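You operate a simulated robot arm through the tools that you are given. There is no shell and no other tool. Be economical: measure what you need, move in short steps, check, and stop when the job is done.

Carry out the task below with a simulated robot arm. There is one attempt and no reset: what you move stays moved.

## Task
Cream the top of the purple pad with the blue cloth.
Fine: care cream from the tin, its lid laid on the bench top meanwhile; put the cloth back and close the tin again. A coat counts when it lies all over at full strength: go over it till it gets no stronger.

It is judged by the outcome, as a careful person would: the job done as asked, and still so three seconds after it is handed in. It fails if anything else is knocked over, pushed out of place, dropped, spilled or broken. A push-on lid holds only when it is set on centred and level and pressed home; a screw cap is set on level and turned clockwise until tight. Flat cloth is picked up by pressing the open fingertips on it (5 to 10 N) and closing them slowly along it; thin cloth reads only 2 to 8 mm in the jaws.

## Robot
A 6-joint arm with a two-finger parallel gripper, fixed in place. Base frame: the origin is at the foot of the arm, x ahead of it, y to its left, z up; the work surface is at about z = 0. Units: m, rad, N and s.
With the tool pointing down near the work surface it reaches from about 0.14 to 0.58 m from the base axis. Its first joint turns from -1.152 to 1.152 rad. Payload 2.1 kg.
The tool frame sits at the grasp point between the pads (the TCP): z along the fingers, y along the line on which they close. The tips reach 0.03 m beyond it. The gripper opens to 0.094 m. The fingers are 0.028 m wide and 0.01 m thick; the gripper's body (0.05 by 0.096 m) begins 0.055 m behind the TCP.
Orientation is that of the tool frame in the base frame, as [roll, pitch, yaw] about the fixed x, y, z axes, in that order (R = Rz(yaw) Ry(pitch) Rx(roll)). With the fingers straight down and closing along the base's y, the tool's x points along the base's -x, its y along +y and its z along -z.

## Interface
- The arm moves only by the tool servo_tool. Its argument "increments" is text: rows parted by semicolons, each of 7 numbers parted by spaces: the turn, a rotation vector about the tool's x, y, z in units of 60 degrees (1.0 is 60 degrees), then the shift along the tool's x, y, z in units of 250 mm (1.0 is 250 mm), then the opening, from 0 (shut) to 1 (fully open). In form: rx ry rz dx dy dz fingers; .... A call has 1 to 20 rows; each row is the pose to reach, as a shift and turn from the pose commanded when the call began, along the tool's axes at that moment. A call with a number of a shift or a turn outside -1 to 1 is refused whole. Rows are played at 5 a second. More than 0.05 m and 0.15 rad between two rows, or a gripper value outside its range, and nothing of the call is played. A pose out of reach is approached as far as the arm can. The call stops where the force on the tool passes 40 N (or 10 N more than at its start, if that is more) or the arm is blocked; 0.2 s more then pass. The fingers move at their own pace (about 0.072 m/s each) and stop on an object; they squeeze with about 36 N. The grip force told is the motor's: it shows also when the fingers shut on nothing. Time passes only in rows, and 0.2 s behind the last, so rows that repeat a pose let the fingers close. The reply holds the time, the measured pose of the TCP, the force on the tool along the base axes, the opening and the grip force, in the units named above and with some noise, with the torque about the TCP (base axes, N m) and any sound that the robot's microphone picked up.
- Cameras (640 x 400 px; columns grow to the right, rows downward): "scene" is fixed at [0.0581, -0.3583, 0.4996]; the picture's right is [0.72, -0.69, 0.00], its down [-0.32, -0.34, -0.88] and it looks along [0.61, 0.64, -0.47] (base axes); focal length 320 px, centre (320, 200). "wrist" rides on the gripper at [0.076, 0.014, -0.103] in the tool frame; the picture's right is [-0.18, 0.98, 0.00], its down [-0.75, -0.14, -0.64] and it looks along [-0.63, -0.12, 0.77] (tool axes); focal length 243 px, centre (320, 200). There is no depth. A picture from a camera that has moved, and an enlarged one, comes with that camera's place and axes in the base frame and with its lens. The place of the scene camera against the robot may be out by one fixed shift of up to 0.025 m in any direction.
- capture(camera): a new picture of that camera. No time passes.
- inspect(camera, box): a new picture of the part [left, top, right, bottom] of that camera's present view, enlarged. No time passes.
- hand_in(): hands the job in; it is judged then, once.

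Go step by step. Nothing tells you positions but the pictures and the camera data: compare them with the known pose of the tool, close in by small moves and look again before you grip or let go. The budget is 120 turns and 76 pictures, counting those below and the enlarged ones. Unless the task says otherwise, let go and move clear before handing in, and close with one line.

The tools are called after ">>>" as a command line: name --argument value ..., lists and objects as JSON in quotes. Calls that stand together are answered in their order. servo_tool: Moves the arm, as the interface text tells. Its arguments: {"type":"object","properties":{"increments":{"type":"string"}},"required":["increments"]} The other tools are called the same way: capture (camera) takes a picture; inspect (camera, box) takes an enlarged picture of a part of a camera's view; hand_in () hands the job in.

At the start:

```text
time_s: 0.0
eef_pos: [0.2905, 0.034, 0.315]
orientation: [3.14, 0.001, 3.141]
ft_force: [0.0, 0.4, -0.1]
ft_torque: [-0.03, -0.01, 0.03]
gripper_width: 0.0939
gripper_force: 0.1
```

scene: 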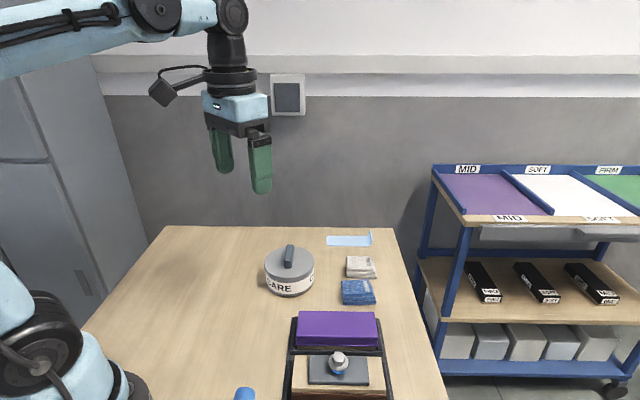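
wrist: 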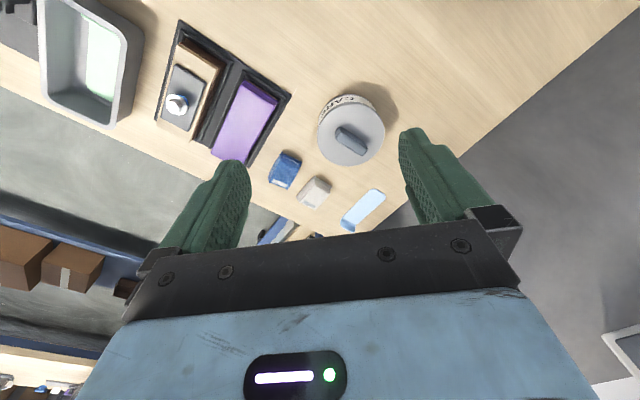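

I see the tin (lid with a bar handle), the blue cloth, a greyish cloth, a purple pad in a tray and another block with a knob. I'll look closer before moving.

>>> inspect --camera "scene" --box '[220, 220, 420, 400]'

>>> inspect --camera "wrist" --box '[140, 10, 420, 250]'

```text
2.22 times, centred on (320, 310) of scene
camera zoom: at [0.0581, -0.3583, 0.4996], right [0.72, -0.69, 0.0], down [-0.32, -0.34, -0.88], along [0.61, 0.64, -0.47], focal length 712 px, centre (320, -44)
```

zoom: 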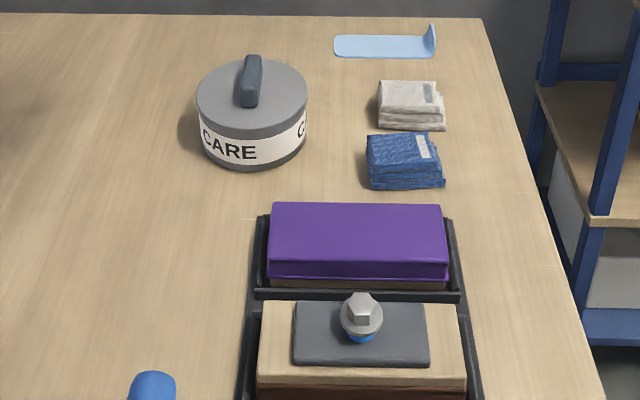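

```text
1.67 times, centred on (280, 130) of wrist
camera zoom: at [0.2132, 0.0487, 0.4186], right [0.18, 0.98, 0.0], down [0.75, -0.14, 0.64], along [0.63, -0.12, -0.77], focal length 404 px, centre (387, 317)
```

zoom: 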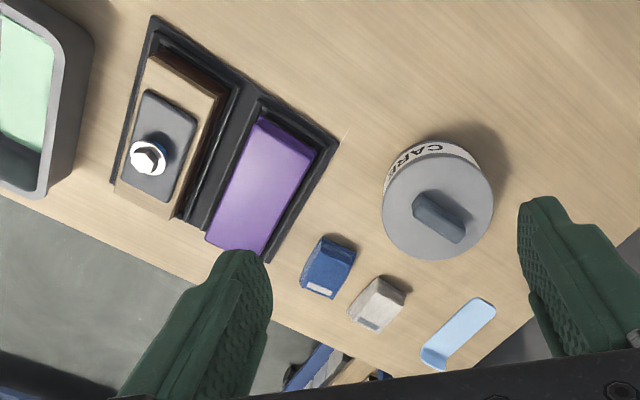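

The lid has a bar handle (about 45° in the base frame, tin near [0.385, 0.063]); the blue cloth is near [0.447, -0.06], the pad near [0.34, -0.10]. I move closer over the tin to measure.

>>> servo_tool --increments "0 0 0 -0.1 0.04 0.13 1;0 0 0 -0.2 0.08 0.26 1;0 0 0 -0.28 0.12 0.38 1;0 0 0 -0.28 0.12 0.38 1"

>>> capture --camera "wrist"

>>> capture --camera "scene"

```text
time_s: 1.0
eef_pos: [0.3601, 0.0654, 0.2172]
orientation: [3.14, 0.0, -3.141]
ft_force: [0.3, 0.1, 0.3]
ft_torque: [0.0, 0.0, -0.05]
gripper_width: 0.094
gripper_force: 0.0
```

```text
71 pictures are left
camera wrist: at [0.2828, 0.0795, 0.3205], right [0.18, 0.98, 0.0], down [0.75, -0.14, 0.64], along [0.63, -0.12, -0.77], focal length 243 px, centre (320, 200)
```

wrist: 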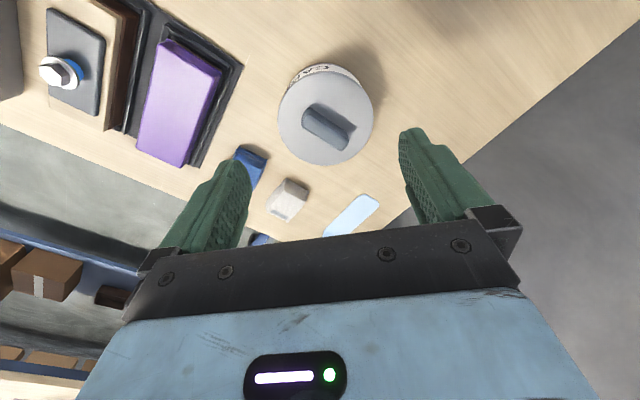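

```text
70 pictures are left
```

scene: 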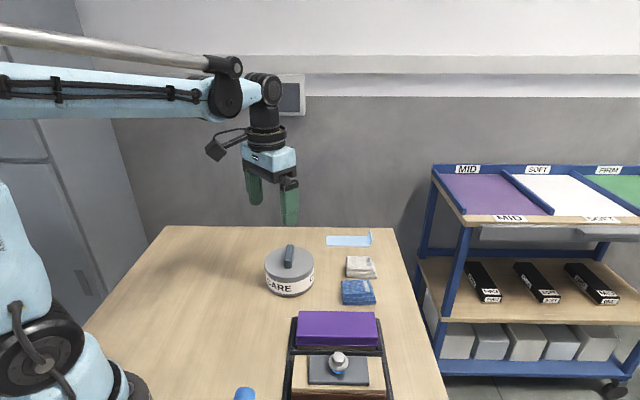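

The tin's centre is at about (0.383, 0.066), handle at 45°. I turn the gripper so its jaws close across the handle and come lower.

>>> servo_tool --increments "0 0 -0.125 -0.02 0 0.04 1;0 0 -0.25 -0.04 0 0.08 1;0 0 -0.375 -0.06 0 0.12 1;0 0 -0.5 -0.088 0 0.16 1;0 0 -0.625 -0.088 0 0.188 1;0 0 -0.74 -0.088 0 0.188 1;0 0 -0.74 -0.088 0 0.188 1"

>>> capture --camera "wrist"

>>> inspect --camera "scene" --box '[220, 180, 380, 310]'

```text
time_s: 2.6
eef_pos: [0.3831, 0.0637, 0.174]
orientation: [3.141, 0.002, -2.364]
ft_force: [0.2, 0.6, 0.6]
ft_torque: [0.0, 0.02, -0.01]
gripper_width: 0.0938
gripper_force: 0.0
```

```text
69 pictures are left
camera wrist: at [0.3172, 0.0211, 0.276], right [-0.56, 0.83, 0.0], down [0.64, 0.43, 0.64], along [0.53, 0.36, -0.77], focal length 243 px, centre (320, 200)
```

wrist: 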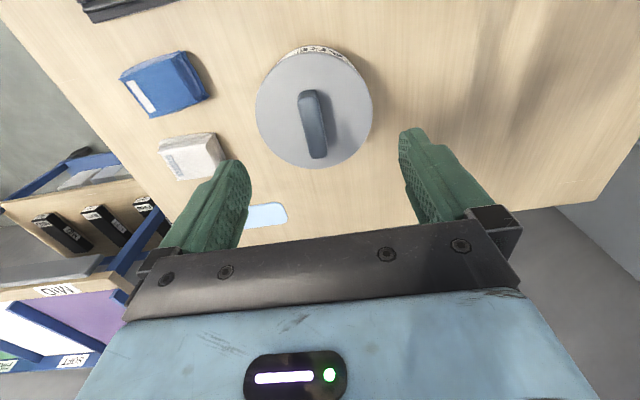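

```text
3.08 times, centred on (300, 245) of scene
camera zoom: at [0.0581, -0.3583, 0.4996], right [0.72, -0.69, 0.0], down [-0.32, -0.34, -0.88], along [0.61, 0.64, -0.47], focal length 986 px, centre (382, 62)
```

zoom: 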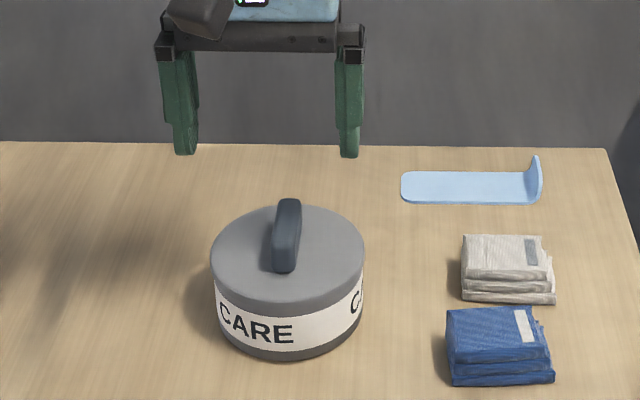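

The handle is about 4 mm off the tool axis. I correct, descend to just above it and look again.

>>> servo_tool --increments "0 0 0.05 0.007 -0.013 0.08 1;0 0 0.05 0.007 -0.013 0.156 1;0 0 0.05 0.007 -0.013 0.156 1"

>>> inspect --camera "wrist" --box '[200, 20, 440, 200]'

>>> inspect --camera "scene" --box '[220, 180, 380, 310]'

```text
time_s: 3.4
eef_pos: [0.3844, 0.0617, 0.1341]
orientation: [3.14, 0.002, -2.418]
ft_force: [-0.7, -0.2, 0.3]
ft_torque: [0.03, 0.01, 0.03]
gripper_width: 0.0942
gripper_force: 0.0
```

```text
2.22 times, centred on (320, 110) of wrist
camera zoom: at [0.3157, 0.0218, 0.2364], right [-0.51, 0.86, 0.0], down [0.66, 0.39, 0.64], along [0.55, 0.33, -0.77], focal length 539 px, centre (320, 400)
```

zoom: 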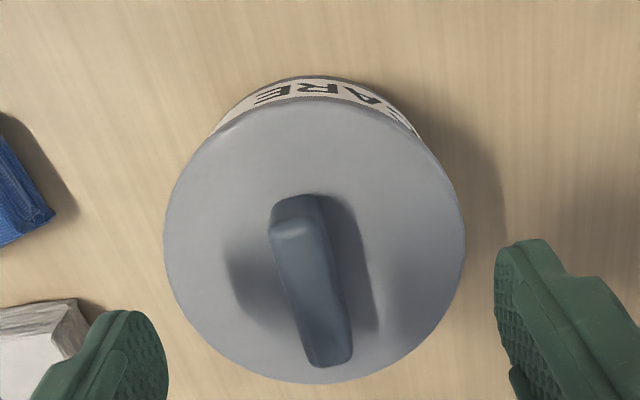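

```text
3.08 times, centred on (300, 245) of scene
camera zoom: at [0.0581, -0.3583, 0.4996], right [0.72, -0.69, 0.0], down [-0.32, -0.34, -0.88], along [0.61, 0.64, -0.47], focal length 986 px, centre (382, 62)
```

zoom: 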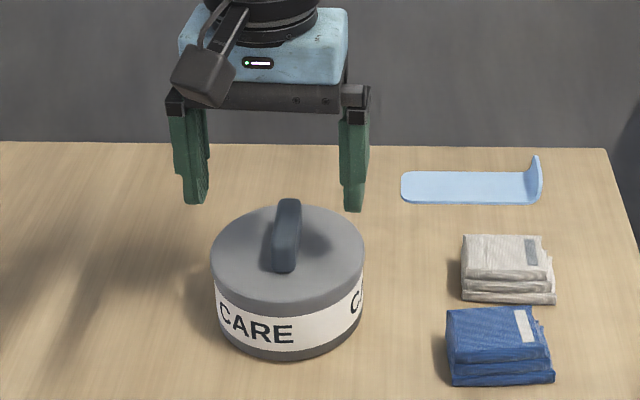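

Handle is between the open fingers and aligned. I lower towards the lid top (about z = 0.056), keeping the tips clear.

>>> servo_tool --increments "0 0 0 0.012 -0.006 0.06 1;0 0 0 0.012 -0.006 0.13 1;0 0 0 0.012 -0.006 0.152 1;0 0 0 0.012 -0.006 0.152 1"

>>> inspect --camera "scene" --box '[240, 200, 340, 310]'

>>> capture --camera "wrist"

```text
time_s: 4.4
eef_pos: [0.3838, 0.0596, 0.095]
orientation: [-3.141, 0.002, -2.419]
ft_force: [-0.4, 0.7, 0.5]
ft_torque: [0.03, -0.03, -0.03]
gripper_width: 0.0939
gripper_force: 0.1
```

```text
3.64 times, centred on (290, 255) of scene
camera zoom: at [0.0581, -0.3583, 0.4996], right [0.72, -0.69, 0.0], down [-0.32, -0.34, -0.88], along [0.61, 0.64, -0.47], focal length 1165 px, centre (429, 0)
```

zoom: 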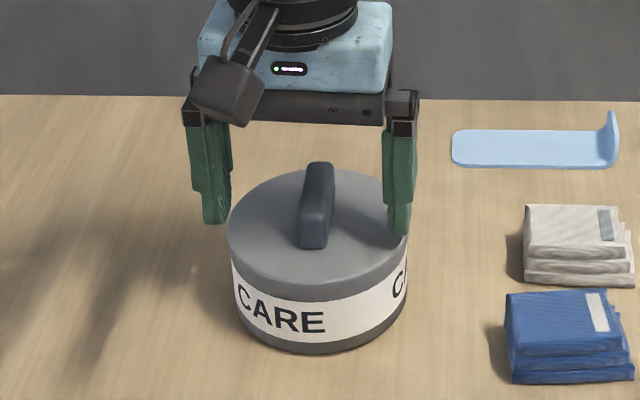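

```text
64 pictures are left
camera wrist: at [0.3148, 0.019, 0.1991], right [-0.51, 0.86, 0.0], down [0.66, 0.39, 0.64], along [0.55, 0.33, -0.77], focal length 243 px, centre (320, 200)
```

wrist: 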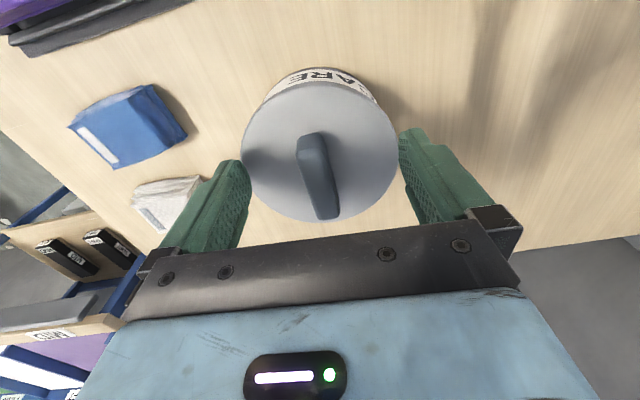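

Handle is centred between the fingers; tips sit about 10 mm above the lid top. I lower 6 mm and close on the handle.

>>> servo_tool --increments "0 0 0 0 0 0.024 1;0 0 0 0 0 0.024 0.6;0 0 0 0 0 0.024 0.3;0 0 0 0 0 0.024 0.1;0 0 0 0 0 0.024 0;0 0 0 0 0 0.024 0;0 0 0 0 0 0.024 0"

>>> inspect --camera "scene" --box '[240, 200, 340, 310]'

```text
time_s: 6.0
eef_pos: [0.3819, 0.0584, 0.0913]
orientation: [3.141, 0.002, -2.417]
ft_force: [0.1, -0.9, 0.1]
ft_torque: [0.01, 0.01, -0.03]
gripper_width: 0.016
gripper_force: 35.7
heard: snap
```

```text
3.64 times, centred on (290, 255) of scene
camera zoom: at [0.0581, -0.3583, 0.4996], right [0.72, -0.69, 0.0], down [-0.32, -0.34, -0.88], along [0.61, 0.64, -0.47], focal length 1165 px, centre (429, 0)
```

zoom: 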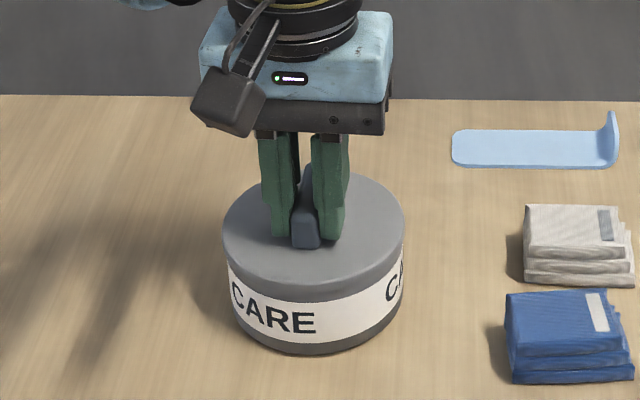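

Gripped at 16 mm (a snap was heard—lid perhaps unseated). I lift gently.

>>> servo_tool --increments "0 0 0 0 0 -0.01 0;0 0 0 0 0 -0.03 0;0 0 0 0 0 -0.06 0;0 0 0 0 0 -0.1 0;0 0 0 0 0 -0.1 0"

>>> inspect --camera "scene" --box '[240, 200, 340, 310]'

```text
time_s: 7.2
eef_pos: [0.3818, 0.0589, 0.115]
orientation: [3.14, 0.001, -2.42]
ft_force: [-0.3, 0.3, -0.5]
ft_torque: [0.0, 0.02, 0.01]
gripper_width: 0.0159
gripper_force: 35.5
```

```text
3.64 times, centred on (290, 255) of scene
camera zoom: at [0.0581, -0.3583, 0.4996], right [0.72, -0.69, 0.0], down [-0.32, -0.34, -0.88], along [0.61, 0.64, -0.47], focal length 1165 px, centre (429, 0)
```

zoom: 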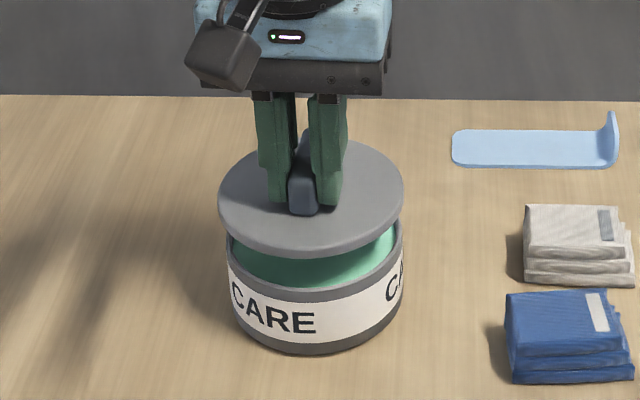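

Lid is off; the tin shows green cream. I carry the lid to free bench at about (0.32, 0.19).

>>> servo_tool --increments "0 0 0 0 0 -0.1 0;0 0 0 0 0 -0.18 0;0 0 0 -0.04 0.14 -0.18 0;0 0 0 -0.08 0.28 -0.18 0;0 0 0 -0.12 0.42 -0.18 0;0 0 0 -0.16 0.557 -0.18 0;0 0 0 -0.16 0.557 -0.05 0;0 0 0 -0.16 0.557 0.08 0;0 0 0 -0.16 0.557 0.16 0;0 0 0 -0.16 0.557 0.16 0"

>>> capture --camera "scene"

```text
time_s: 9.4
eef_pos: [0.318, 0.1896, 0.0756]
orientation: [3.141, 0.002, -2.419]
ft_force: [0.5, 0.0, -0.8]
ft_torque: [-0.01, 0.02, 0.0]
gripper_width: 0.0161
gripper_force: 35.7
```

```text
61 pictures are left
```

scene: 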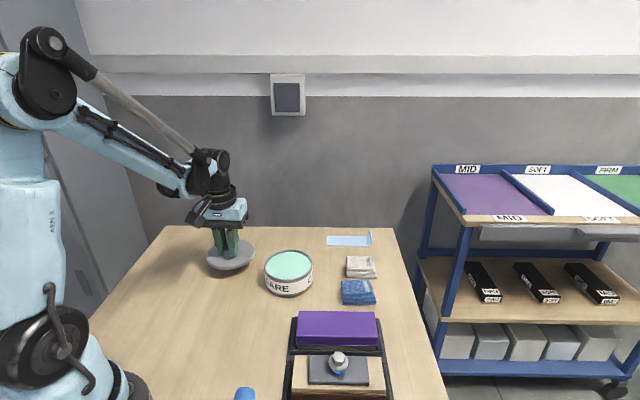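

The lid hovers over clear bench. I lower it in small steps to feel contact.

>>> servo_tool --increments "0 0 0 0 0 0.04 0;0 0 0 0 0 0.08 0;0 0 0 0 0 0.088 0;0 0 0 0 0 0.088 0"

>>> inspect --camera "scene" --box '[180, 200, 300, 300]'

```text
time_s: 10.4
eef_pos: [0.3195, 0.1899, 0.0541]
orientation: [-3.142, 0.003, -2.419]
ft_force: [0.6, -0.5, -1.0]
ft_torque: [0.02, -0.01, 0.03]
gripper_width: 0.0159
gripper_force: 36.0
```

```text
4.00 times, centred on (240, 250) of scene
camera zoom: at [0.0581, -0.3583, 0.4996], right [0.72, -0.69, 0.0], down [-0.32, -0.34, -0.88], along [0.61, 0.64, -0.47], focal length 1282 px, centre (640, 0)
```

zoom: 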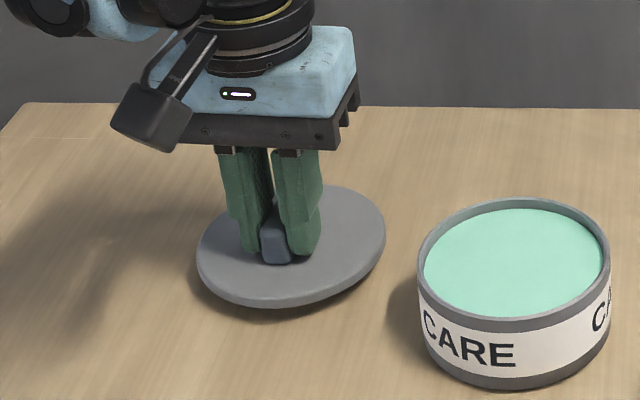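

The lid has sagged slightly in the grip; setting it down should level it. I lower in 2 mm steps.

>>> servo_tool --increments "0 0 0 0 0 0.008 0;0 0 0 0 0 0.016 0;0 0 0 0 0 0.024 0;0 0 0 0 0 0.024 0"

>>> inspect --camera "scene" --box '[180, 200, 300, 300]'

```text
time_s: 11.4
eef_pos: [0.3202, 0.1892, 0.0476]
orientation: [3.141, 0.001, -2.418]
ft_force: [-0.5, -0.4, -0.8]
ft_torque: [-0.02, 0.0, 0.03]
gripper_width: 0.0159
gripper_force: 36.2
```

```text
4.00 times, centred on (240, 250) of scene
camera zoom: at [0.0581, -0.3583, 0.4996], right [0.72, -0.69, 0.0], down [-0.32, -0.34, -0.88], along [0.61, 0.64, -0.47], focal length 1282 px, centre (640, 0)
```

zoom: 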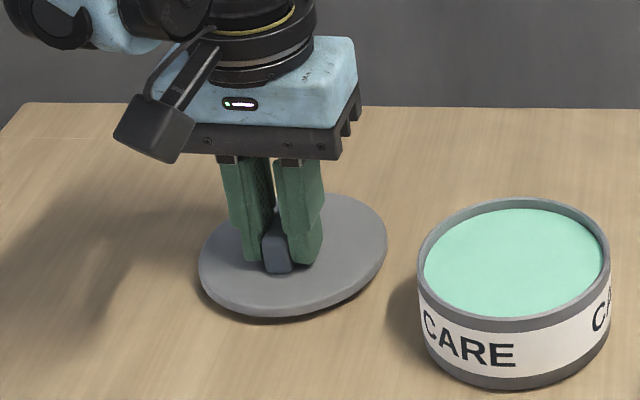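

Still slightly above the bench; continue downward gently.

>>> servo_tool --increments "0 0 0 0 0 0.008 0;0 0 0 0 0 0.012 0;0 0 0 0 0 0.016 0;0 0 0 0 0 0.016 0"

```text
time_s: 12.4
eef_pos: [0.3207, 0.189, 0.044]
orientation: [-3.141, 0.001, -2.419]
ft_force: [-0.8, -0.1, -0.7]
ft_torque: [0.01, 0.02, 0.02]
gripper_width: 0.0159
gripper_force: 36.4
```

>>> servo_tool --increments "0 0 0 0 0 0.006 0;0 0 0 0 0 0.012 0;0 0 0 0 0 0.018 0;0 0 0 0 0 0.018 0"

>>> inspect --camera "scene" --box '[180, 200, 300, 300]'

```text
time_s: 13.4
eef_pos: [0.3204, 0.1889, 0.0385]
orientation: [3.14, 0.001, -2.42]
ft_force: [-1.6, -3.1, 30.2]
ft_torque: [-0.02, -0.01, 0.02]
gripper_width: 0.0159
gripper_force: 36.0
```

```text
4.00 times, centred on (240, 250) of scene
camera zoom: at [0.058, -0.3583, 0.4996], right [0.72, -0.69, 0.0], down [-0.32, -0.34, -0.88], along [0.61, 0.64, -0.47], focal length 1282 px, centre (640, 0)
```

zoom: 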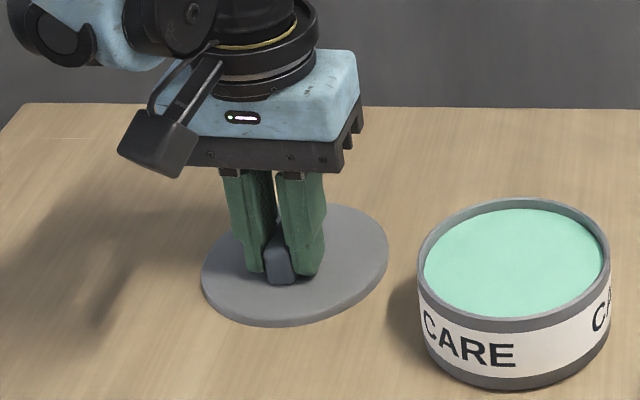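

The lid rests on the bench. I ease off, open slightly and rise.

>>> servo_tool --increments "0 0 0 0 0 -0.006 0;0 0 0 0 0 -0.006 0.2;0 0 0 0 0 -0.006 0.4;0 0 0 0 0 -0.006 0.4;0 0 0 0 0 -0.1 0.4;0 0 0 0 0 -0.25 0.4;0 0 0 0 0 -0.4 0.4;0 0 0 0 0 -0.5 0.5;0 0 0 0 0 -0.5 0.5"

>>> capture --camera "wrist"

```text
time_s: 15.4
eef_pos: [0.3198, 0.1893, 0.1652]
orientation: [-3.141, 0.002, -2.418]
ft_force: [-0.6, -0.8, 0.7]
ft_torque: [-0.02, 0.0, -0.01]
gripper_width: 0.0468
gripper_force: 0.1
```

```text
57 pictures are left
camera wrist: at [0.2519, 0.1489, 0.2676], right [-0.51, 0.86, 0.0], down [0.66, 0.39, 0.64], along [0.55, 0.33, -0.77], focal length 243 px, centre (320, 200)
```

wrist: 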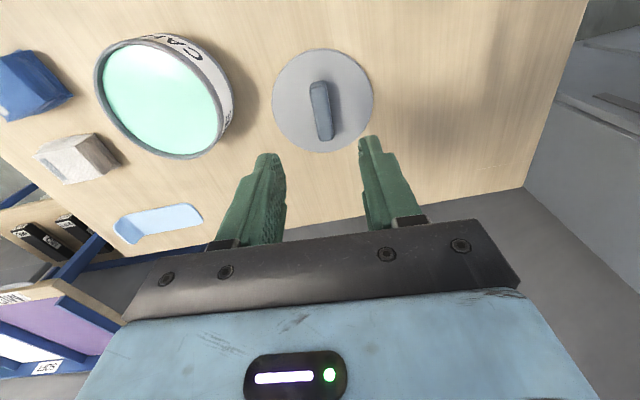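

The lid lies flat on the bench. Now I swing over towards the blue cloth, turning to its orientation.

>>> servo_tool --increments "0 0 0.12 0.038 -0.115 -0.07 0.5;0 0 0.24 0.077 -0.23 -0.14 0.6;0 0 0.36 0.115 -0.346 -0.14 0.7;0 0 0.48 0.153 -0.46 -0.14 0.8;0 0 0.6 0.19 -0.577 -0.14 0.9;0 0 0.72 0.23 -0.69 -0.14 1;0 0 0.84 0.27 -0.81 -0.14 1;0 0 0.95 0.307 -0.923 -0.14 1;0 0 0.95 0.307 -0.923 -0.14 1"

>>> servo_tool --increments "0 0 0.12 0 0 0 1;0 0 0.24 0 0 0 1;0 0 0.33 0 0 0 1;0 0 0.33 0 0 0 1"

>>> capture --camera "wrist"

```text
time_s: 17.4
eef_pos: [0.4152, -0.0354, 0.1997]
orientation: [3.141, 0.0, 2.867]
ft_force: [-0.7, -0.6, 0.2]
ft_torque: [0.02, -0.01, 0.0]
gripper_width: 0.094
gripper_force: 0.1
```

```text
time_s: 18.4
eef_pos: [0.4161, -0.0337, 0.1986]
orientation: [3.14, 0.0, 2.523]
ft_force: [0.0, 0.2, 0.4]
ft_torque: [0.04, 0.01, 0.01]
gripper_width: 0.0941
gripper_force: 0.0
```

```text
56 pictures are left
camera wrist: at [0.3602, 0.0216, 0.3018], right [0.72, 0.69, 0.0], down [0.53, -0.55, 0.64], along [0.45, -0.46, -0.77], focal length 243 px, centre (320, 200)
```

wrist: 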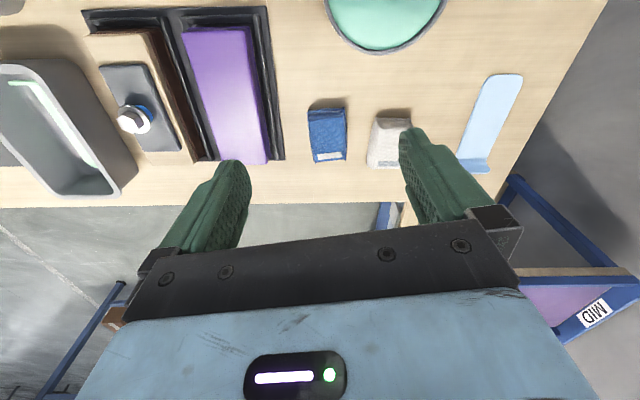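

The blue cloth and white cloth are side by side below. I zoom in on the cloth.

>>> inspect --camera "wrist" --box '[270, 80, 430, 180]'

>>> inspect --camera "scene" --box '[320, 240, 400, 320]'

```text
4.00 times, centred on (350, 130) of wrist
camera zoom: at [0.3602, 0.0216, 0.3018], right [0.72, 0.69, 0.0], down [0.53, -0.55, 0.64], along [0.45, -0.46, -0.77], focal length 970 px, centre (200, 480)
```

zoom: 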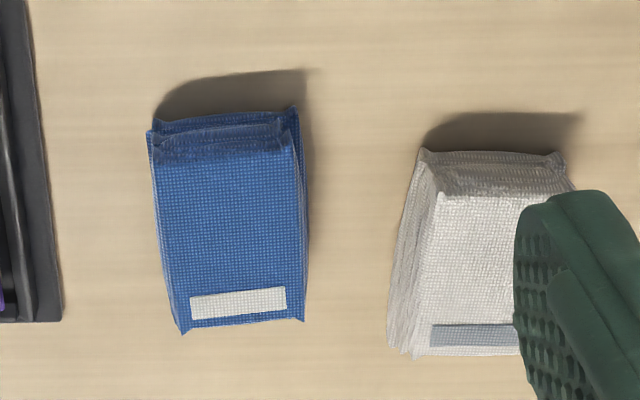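

```text
5.00 times, centred on (360, 280) of scene
camera zoom: at [0.0581, -0.3583, 0.4996], right [0.72, -0.69, 0.0], down [-0.32, -0.34, -0.88], along [0.61, 0.64, -0.47], focal length 1602 px, centre (120, -200)
```

zoom: 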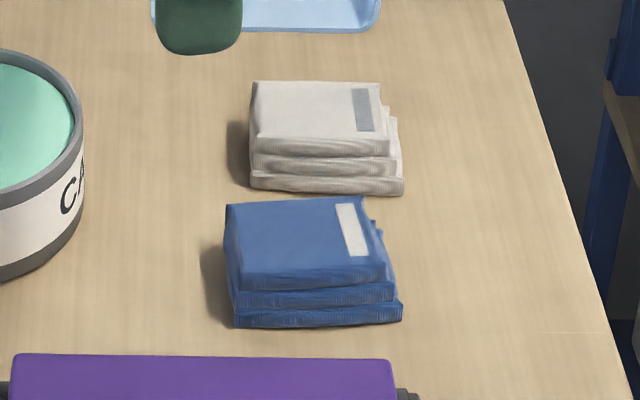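

The cloth is a folded stack about 40 × 64 mm centred near (0.463, -0.068), long axis at -40°. I move above it with the jaws narrowed so they clear its neighbours.

>>> servo_tool --increments "0 0 0.04 -0.08 0 0.1 0.64;0 0 0.085 -0.16 0 0.2 0.64;0 0 0.085 -0.232 0 0.3 0.64;0 0 0.085 -0.232 0 0.4 0.64;0 0 0.085 -0.232 0 0.4 0.64"

>>> capture --camera "wrist"

>>> inspect --camera "scene" --box '[310, 200, 430, 320]'

```text
time_s: 19.6
eef_pos: [0.4619, -0.0701, 0.0978]
orientation: [3.14, 0.0, 2.435]
ft_force: [0.3, 0.5, 0.2]
ft_torque: [0.02, 0.0, 0.01]
gripper_width: 0.0602
gripper_force: 0.1
```

```text
53 pictures are left
camera wrist: at [0.4135, -0.0101, 0.2005], right [0.78, 0.63, 0.0], down [0.48, -0.6, 0.64], along [0.4, -0.5, -0.77], focal length 243 px, centre (320, 200)
```

wrist: 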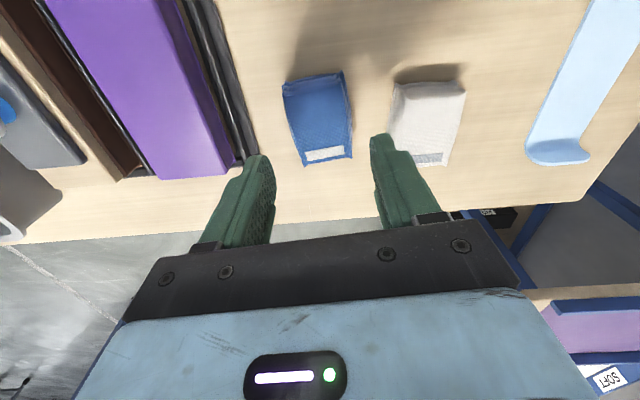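

```text
3.33 times, centred on (370, 260) of scene
camera zoom: at [0.0581, -0.3583, 0.4996], right [0.72, -0.69, 0.0], down [-0.32, -0.34, -0.88], along [0.61, 0.64, -0.47], focal length 1068 px, centre (153, 0)
```

zoom: 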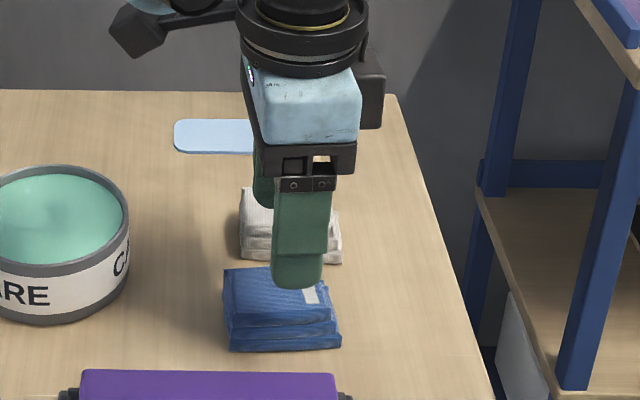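

Well aligned. I descend beside the cloth and check before closing.

>>> servo_tool --increments "0 0 0 0.016 0 0.08 0.64;0 0 0 0.016 0 0.16 0.64;0 0 0 0.016 0 0.22 0.64;0 0 0 0.016 0 0.232 0.64;0 0 0 0.016 0 0.232 0.64"

>>> capture --camera "wrist"

>>> inspect --camera "scene" --box '[310, 200, 430, 320]'

```text
time_s: 20.8
eef_pos: [0.4604, -0.0657, 0.0407]
orientation: [3.14, -0.001, 2.435]
ft_force: [0.3, 0.3, 0.4]
ft_torque: [-0.04, 0.04, 0.01]
gripper_width: 0.06
gripper_force: 0.1
```

```text
51 pictures are left
camera wrist: at [0.4103, -0.006, 0.1437], right [0.78, 0.63, 0.0], down [0.48, -0.6, 0.64], along [0.4, -0.5, -0.77], focal length 243 px, centre (320, 200)
```

wrist: 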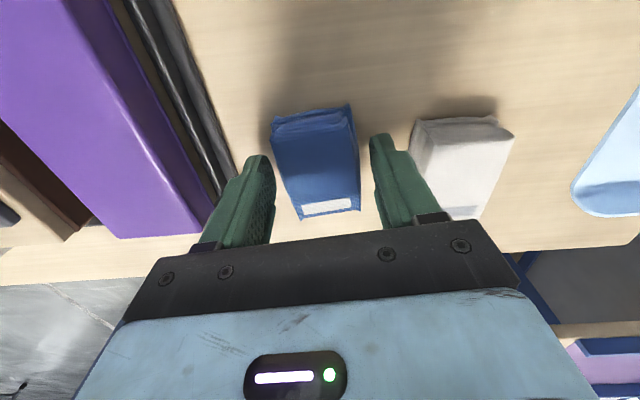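

```text
3.33 times, centred on (370, 260) of scene
camera zoom: at [0.0581, -0.3583, 0.4996], right [0.72, -0.69, 0.0], down [-0.32, -0.34, -0.88], along [0.61, 0.64, -0.47], focal length 1068 px, centre (153, 0)
```

zoom: 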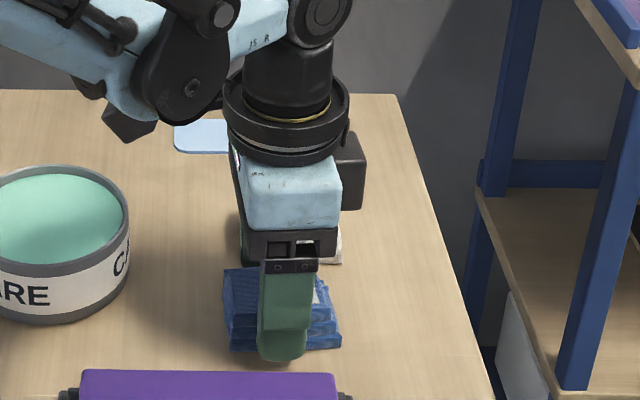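

The fingers straddle the cloth, clear of its neighbours. I close slowly.

>>> servo_tool --increments "0 0 0 0 0 0 0.5;0 0 0 0 0 0 0.4;0 0 0 0 0 0 0.3;0 0 0 0 0 0 0.2;0 0 0 0 0 0 0.1;0 0 0 0 0 0 0;0 0 0 0 0 0 0;0 0 0 0 0 0 0"

>>> capture --camera "wrist"

```text
time_s: 22.6
eef_pos: [0.4595, -0.0652, 0.0405]
orientation: [3.14, 0.002, 2.435]
ft_force: [-0.5, 0.5, 0.1]
ft_torque: [0.01, -0.01, -0.02]
gripper_width: 0.0486
gripper_force: 36.0
```

```text
49 pictures are left
camera wrist: at [0.4104, -0.006, 0.1438], right [0.78, 0.63, 0.0], down [0.48, -0.6, 0.64], along [0.4, -0.5, -0.77], focal length 243 px, centre (320, 200)
```

wrist: 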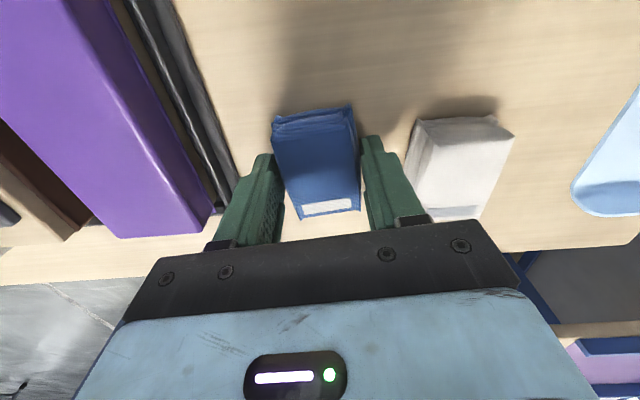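

Gripped the stack at 48.6 mm. I lift and check.

>>> servo_tool --increments "0 0 0 0 0 -0.03 0;0 0 0 0 0 -0.1 0;0 0 0 0 0 -0.25 0;0 0 0 0 0 -0.4 0;0 0 0 0 0 -0.4 0"

>>> inspect --camera "scene" --box '[300, 150, 420, 270]'

>>> capture --camera "wrist"

```text
time_s: 23.8
eef_pos: [0.4588, -0.0659, 0.1426]
orientation: [3.14, -0.002, 2.435]
ft_force: [0.7, 0.2, -0.6]
ft_torque: [0.0, 0.0, 0.0]
gripper_width: 0.0489
gripper_force: 35.9
```

```text
3.33 times, centred on (360, 210) of scene
camera zoom: at [0.0581, -0.3583, 0.4996], right [0.72, -0.69, 0.0], down [-0.32, -0.34, -0.88], along [0.61, 0.64, -0.47], focal length 1068 px, centre (187, 167)
```

zoom: 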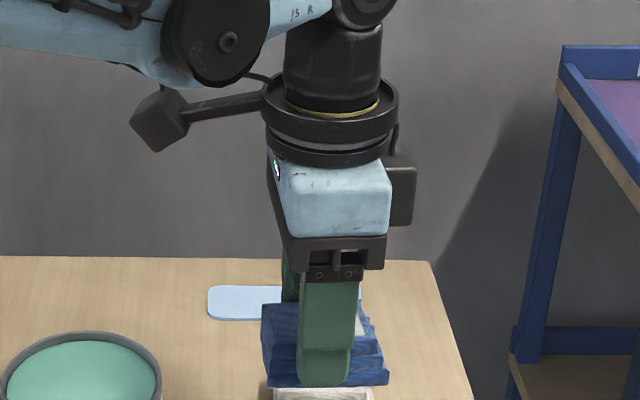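

```text
47 pictures are left
camera wrist: at [0.4092, -0.0063, 0.2452], right [0.78, 0.63, 0.0], down [0.48, -0.6, 0.64], along [0.4, -0.5, -0.77], focal length 243 px, centre (320, 200)
```

wrist: 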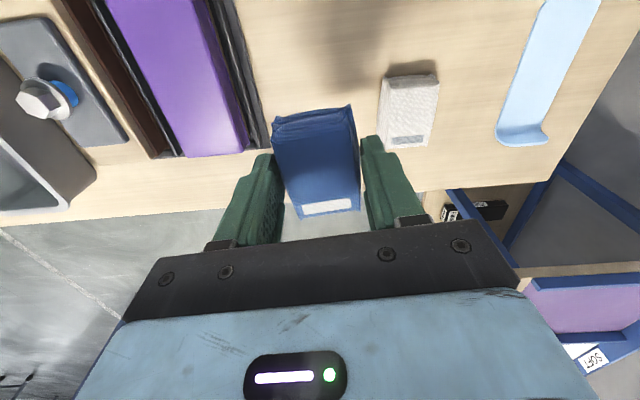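

The cloth hangs about 10 mm below the fingertips. I carry it over the open tin and check centring.

>>> servo_tool --increments "0 0 0 0 0 -0.12 0;0 0 0 0.14 0.045 -0.12 0;0 0 0 0.28 0.09 -0.12 0;0 0 0 0.42 0.135 -0.12 0;0 0 0 0.556 0.177 -0.12 0;0 0 0 0.556 0.177 -0.12 0"

>>> capture --camera "wrist"

>>> inspect --camera "scene" --box '[230, 190, 350, 310]'

```text
time_s: 25.2
eef_pos: [0.3831, 0.0583, 0.1715]
orientation: [3.14, 0.001, 2.434]
ft_force: [1.3, -0.2, -0.3]
ft_torque: [0.01, 0.01, -0.02]
gripper_width: 0.0487
gripper_force: 36.0
```

```text
46 pictures are left
camera wrist: at [0.3323, 0.1185, 0.2753], right [0.78, 0.63, 0.0], down [0.48, -0.6, 0.64], along [0.4, -0.5, -0.77], focal length 243 px, centre (320, 200)
```

wrist: 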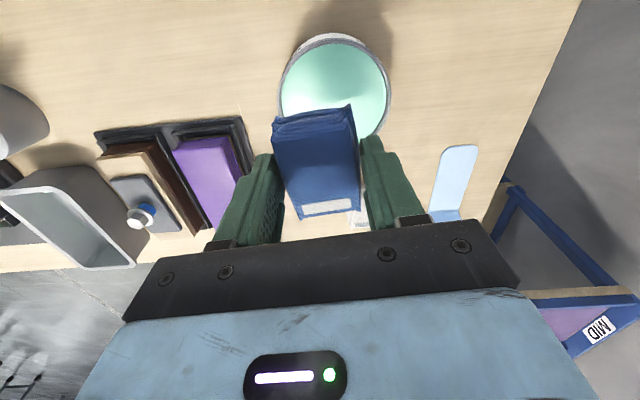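

```text
3.33 times, centred on (290, 250) of scene
camera zoom: at [0.0581, -0.3582, 0.4996], right [0.72, -0.69, 0.0], down [-0.32, -0.34, -0.88], along [0.61, 0.64, -0.47], focal length 1068 px, centre (420, 33)
```

zoom: 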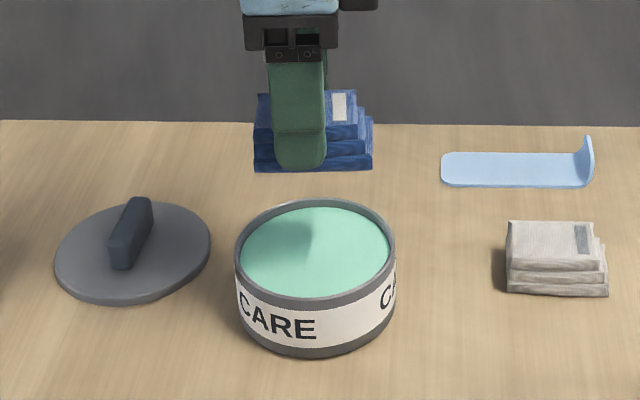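

I zoom in on the tin from the wrist to pin its centre.

>>> inspect --camera "wrist" --box '[250, 20, 420, 230]'

```text
1.90 times, centred on (335, 125) of wrist
camera zoom: at [0.3323, 0.1185, 0.2753], right [0.78, 0.63, 0.0], down [0.48, -0.6, 0.64], along [0.4, -0.5, -0.77], focal length 462 px, centre (291, 343)
```

zoom: 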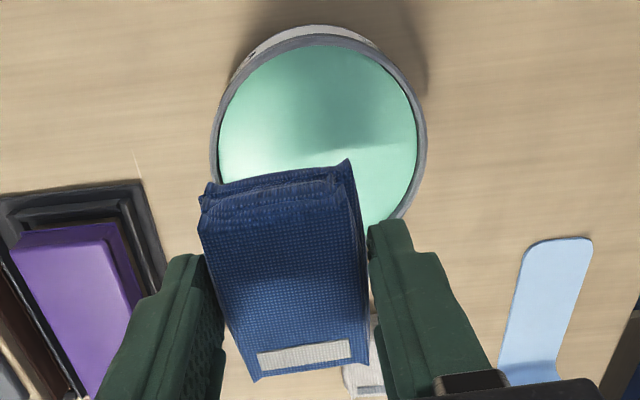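

The different views show a small bias of the wrist view (about 1 cm towards the tool's +x); reconciling them puts the tin at about (0.390, 0.066) and the cloth centre about 8 mm ahead of the TCP. I correct and go lower, then check in both views.

>>> servo_tool --increments "0 0 0 0.029 0.04 0.08 0;0 0 0 0.029 0.04 0.16 0;0 0 0 0.029 0.04 0.22 0;0 0 0 0.029 0.04 0.22 0"

>>> inspect --camera "wrist" --box '[220, 20, 440, 230]'

>>> inspect --camera "scene" --box '[240, 220, 340, 310]'

```text
time_s: 26.2
eef_pos: [0.3818, 0.0702, 0.1169]
orientation: [3.14, 0.001, 2.435]
ft_force: [-0.9, 0.8, 0.8]
ft_torque: [0.03, -0.01, 0.02]
gripper_width: 0.049
gripper_force: 36.3
```

```text
1.90 times, centred on (330, 125) of wrist
camera zoom: at [0.3332, 0.1305, 0.2204], right [0.78, 0.63, 0.0], down [0.48, -0.6, 0.64], along [0.4, -0.5, -0.77], focal length 462 px, centre (301, 343)
```

zoom: 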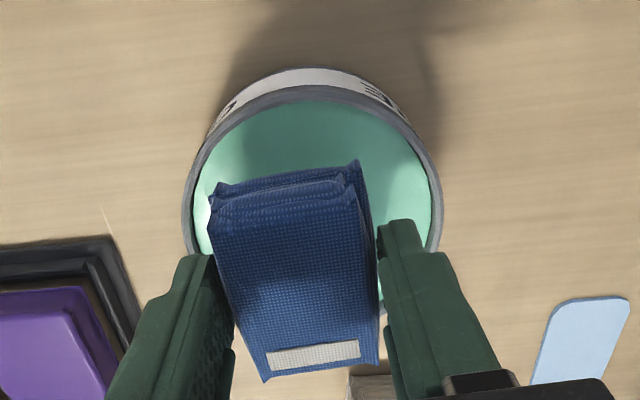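

```text
4.44 times, centred on (290, 265) of scene
camera zoom: at [0.0581, -0.3583, 0.4996], right [0.72, -0.69, 0.0], down [-0.32, -0.34, -0.88], along [0.61, 0.64, -0.47], focal length 1424 px, centre (453, -89)
```

zoom: 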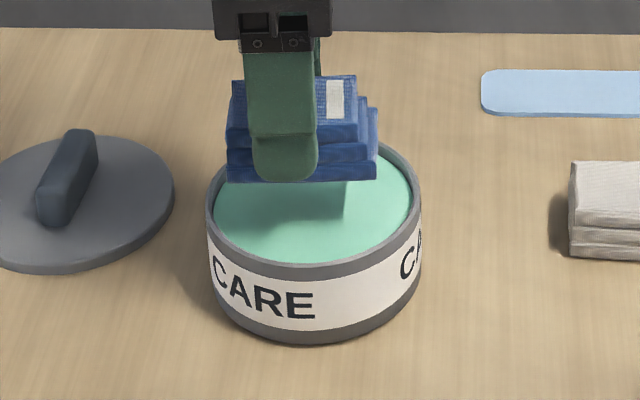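

Alignment is good; a 4 mm shift in tool +y will centre it. I lower to just above the cream.

>>> servo_tool --increments "0 0 0 0 0.018 0 0;0 0 0 0 0.018 0.05 0;0 0 0 0 0.018 0.1 0;0 0 0 0 0.018 0.11 0;0 0 0 0 0.018 0.11 0"

>>> inspect --camera "scene" --box '[240, 220, 340, 310]'

>>> inspect --camera "wrist" --box '[220, 20, 440, 230]'

```text
time_s: 27.4
eef_pos: [0.3858, 0.0747, 0.0891]
orientation: [3.141, 0.0, 2.433]
ft_force: [-0.6, 0.4, 0.0]
ft_torque: [0.02, -0.05, 0.01]
gripper_width: 0.0489
gripper_force: 36.0
```

```text
4.44 times, centred on (290, 265) of scene
camera zoom: at [0.0581, -0.3583, 0.4996], right [0.72, -0.69, 0.0], down [-0.32, -0.34, -0.88], along [0.61, 0.64, -0.47], focal length 1424 px, centre (453, -89)
```

zoom: 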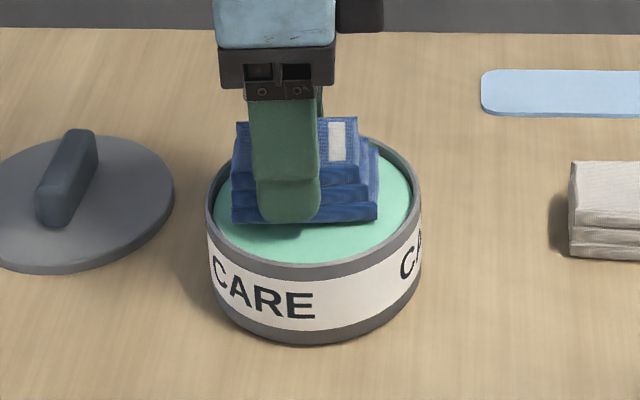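

```text
1.90 times, centred on (330, 125) of wrist
camera zoom: at [0.3365, 0.1347, 0.1922], right [0.78, 0.63, 0.0], down [0.48, -0.6, 0.64], along [0.4, -0.5, -0.77], focal length 462 px, centre (301, 343)
```

zoom: 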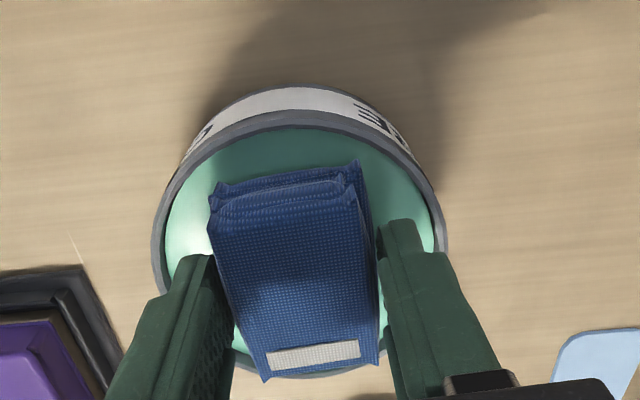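

Centred over the cream. I lower in 2 mm steps to feel contact.

>>> servo_tool --increments "0 0 0 0 0 0.008 0;0 0 0 0 0 0.016 0;0 0 0 0 0 0.016 0"

```text
time_s: 28.2
eef_pos: [0.3863, 0.074, 0.0862]
orientation: [3.139, 0.001, 2.434]
ft_force: [-1.3, 0.1, 14.5]
ft_torque: [-0.07, 0.13, 0.03]
gripper_width: 0.0487
gripper_force: 35.7
```

Contact at 14 N. I hold briefly, then lift and look at the result.

>>> servo_tool --increments "0 0 0 0.008 0 0 0;0 0 0 -0.008 0 0 0;0 0 0 0 0 0 0;0 0 0 0 0 -0.05 0;0 0 0 0 0 -0.15 0;0 0 0 0 0 -0.25 0;0 0 0 0 0 -0.25 0"

>>> inspect --camera "scene" --box '[240, 190, 340, 290]'

```text
time_s: 29.8
eef_pos: [0.3877, 0.076, 0.148]
orientation: [3.14, 0.0, 2.434]
ft_force: [0.3, -0.7, -0.1]
ft_torque: [0.02, -0.01, 0.0]
gripper_width: 0.0488
gripper_force: 35.7
```

```text
4.00 times, centred on (290, 240) of scene
camera zoom: at [0.0581, -0.3583, 0.4996], right [0.72, -0.69, 0.0], down [-0.32, -0.34, -0.88], along [0.61, 0.64, -0.47], focal length 1282 px, centre (440, 40)
```

zoom: 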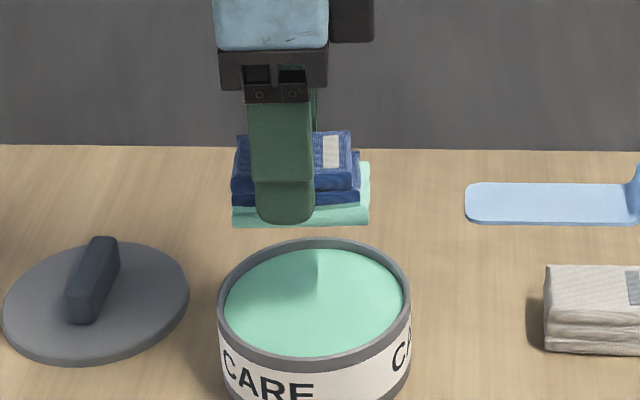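

The cloth is loaded with cream. I move it above the purple pad for a look.

>>> servo_tool --increments "0 0 0 -0.07 -0.12 -0.05 0;0 0 0 -0.14 -0.24 -0.1 0;0 0 0 -0.21 -0.36 -0.1 0;0 0 0 -0.28 -0.48 -0.1 0;0 0 0 -0.366 -0.602 -0.1 0;0 0 0 -0.366 -0.602 -0.1 0"

>>> capture --camera "wrist"

>>> inspect --camera "scene" --box '[260, 220, 420, 400]'

```text
time_s: 31.2
eef_pos: [0.3577, -0.1, 0.1698]
orientation: [3.141, 0.001, 2.435]
ft_force: [-0.1, 0.4, 0.2]
ft_torque: [0.01, -0.01, 0.01]
gripper_width: 0.0487
gripper_force: 35.8
```

```text
38 pictures are left
camera wrist: at [0.3075, -0.0406, 0.2739], right [0.78, 0.63, 0.0], down [0.48, -0.6, 0.64], along [0.4, -0.5, -0.77], focal length 243 px, centre (320, 200)
```

wrist: 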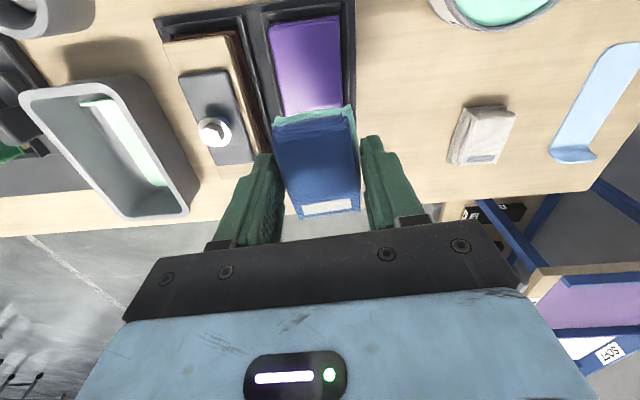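

```text
2.22 times, centred on (340, 310) of scene
camera zoom: at [0.0581, -0.3583, 0.4996], right [0.72, -0.69, 0.0], down [-0.32, -0.34, -0.88], along [0.61, 0.64, -0.47], focal length 712 px, centre (276, -44)
```

zoom: 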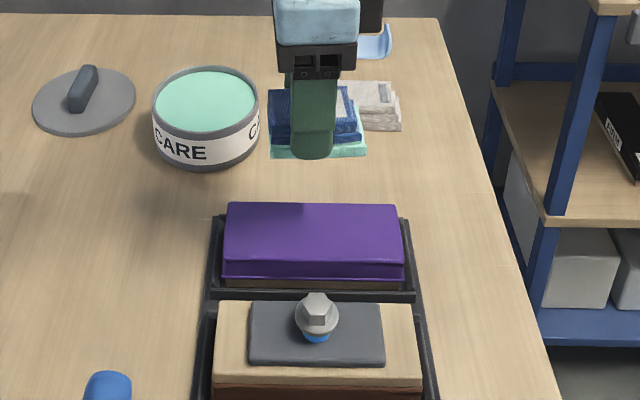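

Pad centre is about (0.360, -0.1125), long axis at -45°, roughly 0.135 × 0.055 m. I align the cloth with it and go lower.

>>> servo_tool --increments "0 0 0.075 -0.007 -0.031 0.05 0;0 0 0.075 -0.007 -0.031 0.15 0;0 0 0.075 -0.007 -0.031 0.23 0;0 0 0.075 -0.007 -0.031 0.23 0"

>>> inspect --camera "scene" --box '[270, 270, 410, 400]'

>>> inspect --camera "wrist" --box '[180, 0, 440, 230]'

```text
time_s: 32.2
eef_pos: [0.3545, -0.1083, 0.1138]
orientation: [3.14, 0.0, 2.357]
ft_force: [0.3, -0.2, -0.7]
ft_torque: [0.04, 0.0, 0.01]
gripper_width: 0.0487
gripper_force: 35.7
```

```text
3.08 times, centred on (340, 335) of scene
camera zoom: at [0.0581, -0.3583, 0.4996], right [0.72, -0.69, 0.0], down [-0.32, -0.34, -0.88], along [0.61, 0.64, -0.47], focal length 986 px, centre (258, -215)
```

zoom: 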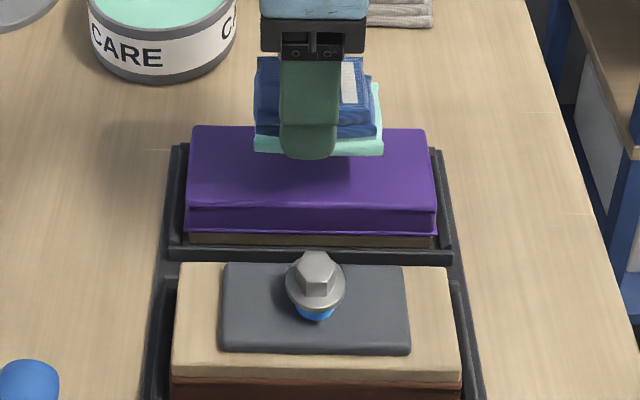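

```text
1.74 times, centred on (310, 115) of wrist
camera zoom: at [0.3097, -0.0443, 0.2175], right [0.83, 0.56, 0.0], down [0.43, -0.63, 0.64], along [0.36, -0.53, -0.77], focal length 422 px, centre (337, 348)
```

zoom: 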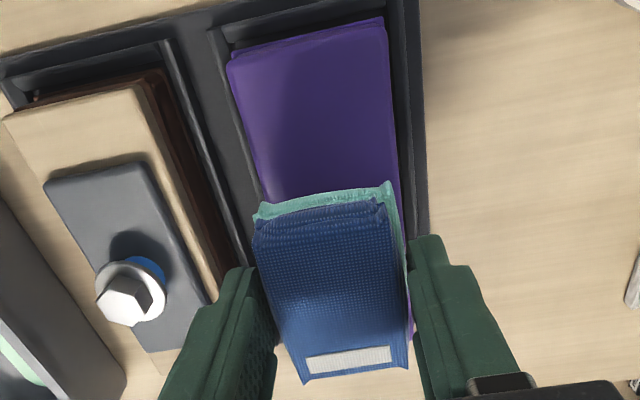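

Cloth is centred over the pad. I lower to feel contact.

>>> servo_tool --increments "0 0 0 0 0 0.05 0;0 0 0 0 0 0.085 0;0 0 0 0 0 0.093 0;0 0 0 0 0 0.1 0;0 0 0 0 0 0.1 0"

```text
time_s: 33.4
eef_pos: [0.3554, -0.107, 0.0895]
orientation: [3.139, 0.0, 2.356]
ft_force: [0.4, 0.1, -0.4]
ft_torque: [0.01, -0.01, 0.0]
gripper_width: 0.0488
gripper_force: 36.4
```

>>> servo_tool --increments "0 0 0 0 0 0.008 0;0 0 0 0 0 0.014 0;0 0 0 0 0 0.014 0"

```text
time_s: 34.2
eef_pos: [0.3535, -0.1069, 0.086]
orientation: [3.14, 0.001, 2.357]
ft_force: [0.1, 0.5, -0.3]
ft_torque: [0.02, 0.0, -0.03]
gripper_width: 0.0489
gripper_force: 36.1
```

>>> servo_tool --increments "0 0 0 0 0 0.008 0;0 0 0 0 0 0.014 0;0 0 0 0 0 0.014 0"

>>> inspect --camera "scene" --box '[270, 270, 410, 400]'

```text
time_s: 35.0
eef_pos: [0.3548, -0.1054, 0.0828]
orientation: [3.141, 0.0, 2.356]
ft_force: [0.4, 0.3, 0.5]
ft_torque: [-0.06, -0.02, 0.03]
gripper_width: 0.0486
gripper_force: 36.0
```

```text
3.08 times, centred on (340, 335) of scene
camera zoom: at [0.0581, -0.3583, 0.4996], right [0.72, -0.69, 0.0], down [-0.32, -0.34, -0.88], along [0.61, 0.64, -0.47], focal length 986 px, centre (258, -215)
```

zoom: 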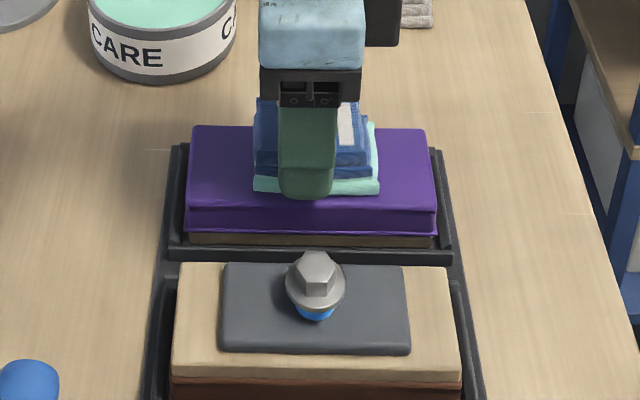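

>>> servo_tool --increments "0 0 0 0 0 0.006 0;0 0 0 0 0 0.01 0;0 0 0 0 0 0.01 0"

```text
time_s: 35.5
eef_pos: [0.3542, -0.1067, 0.0807]
orientation: [3.139, -0.001, 2.355]
ft_force: [-1.9, 1.0, 15.6]
ft_torque: [-0.11, 0.02, 0.0]
gripper_width: 0.0489
gripper_force: 35.8
stopped in row 2: the force on the tool passed its limit at 46 N (the readings are from after the stop); the commanded pose is now the measured one
```

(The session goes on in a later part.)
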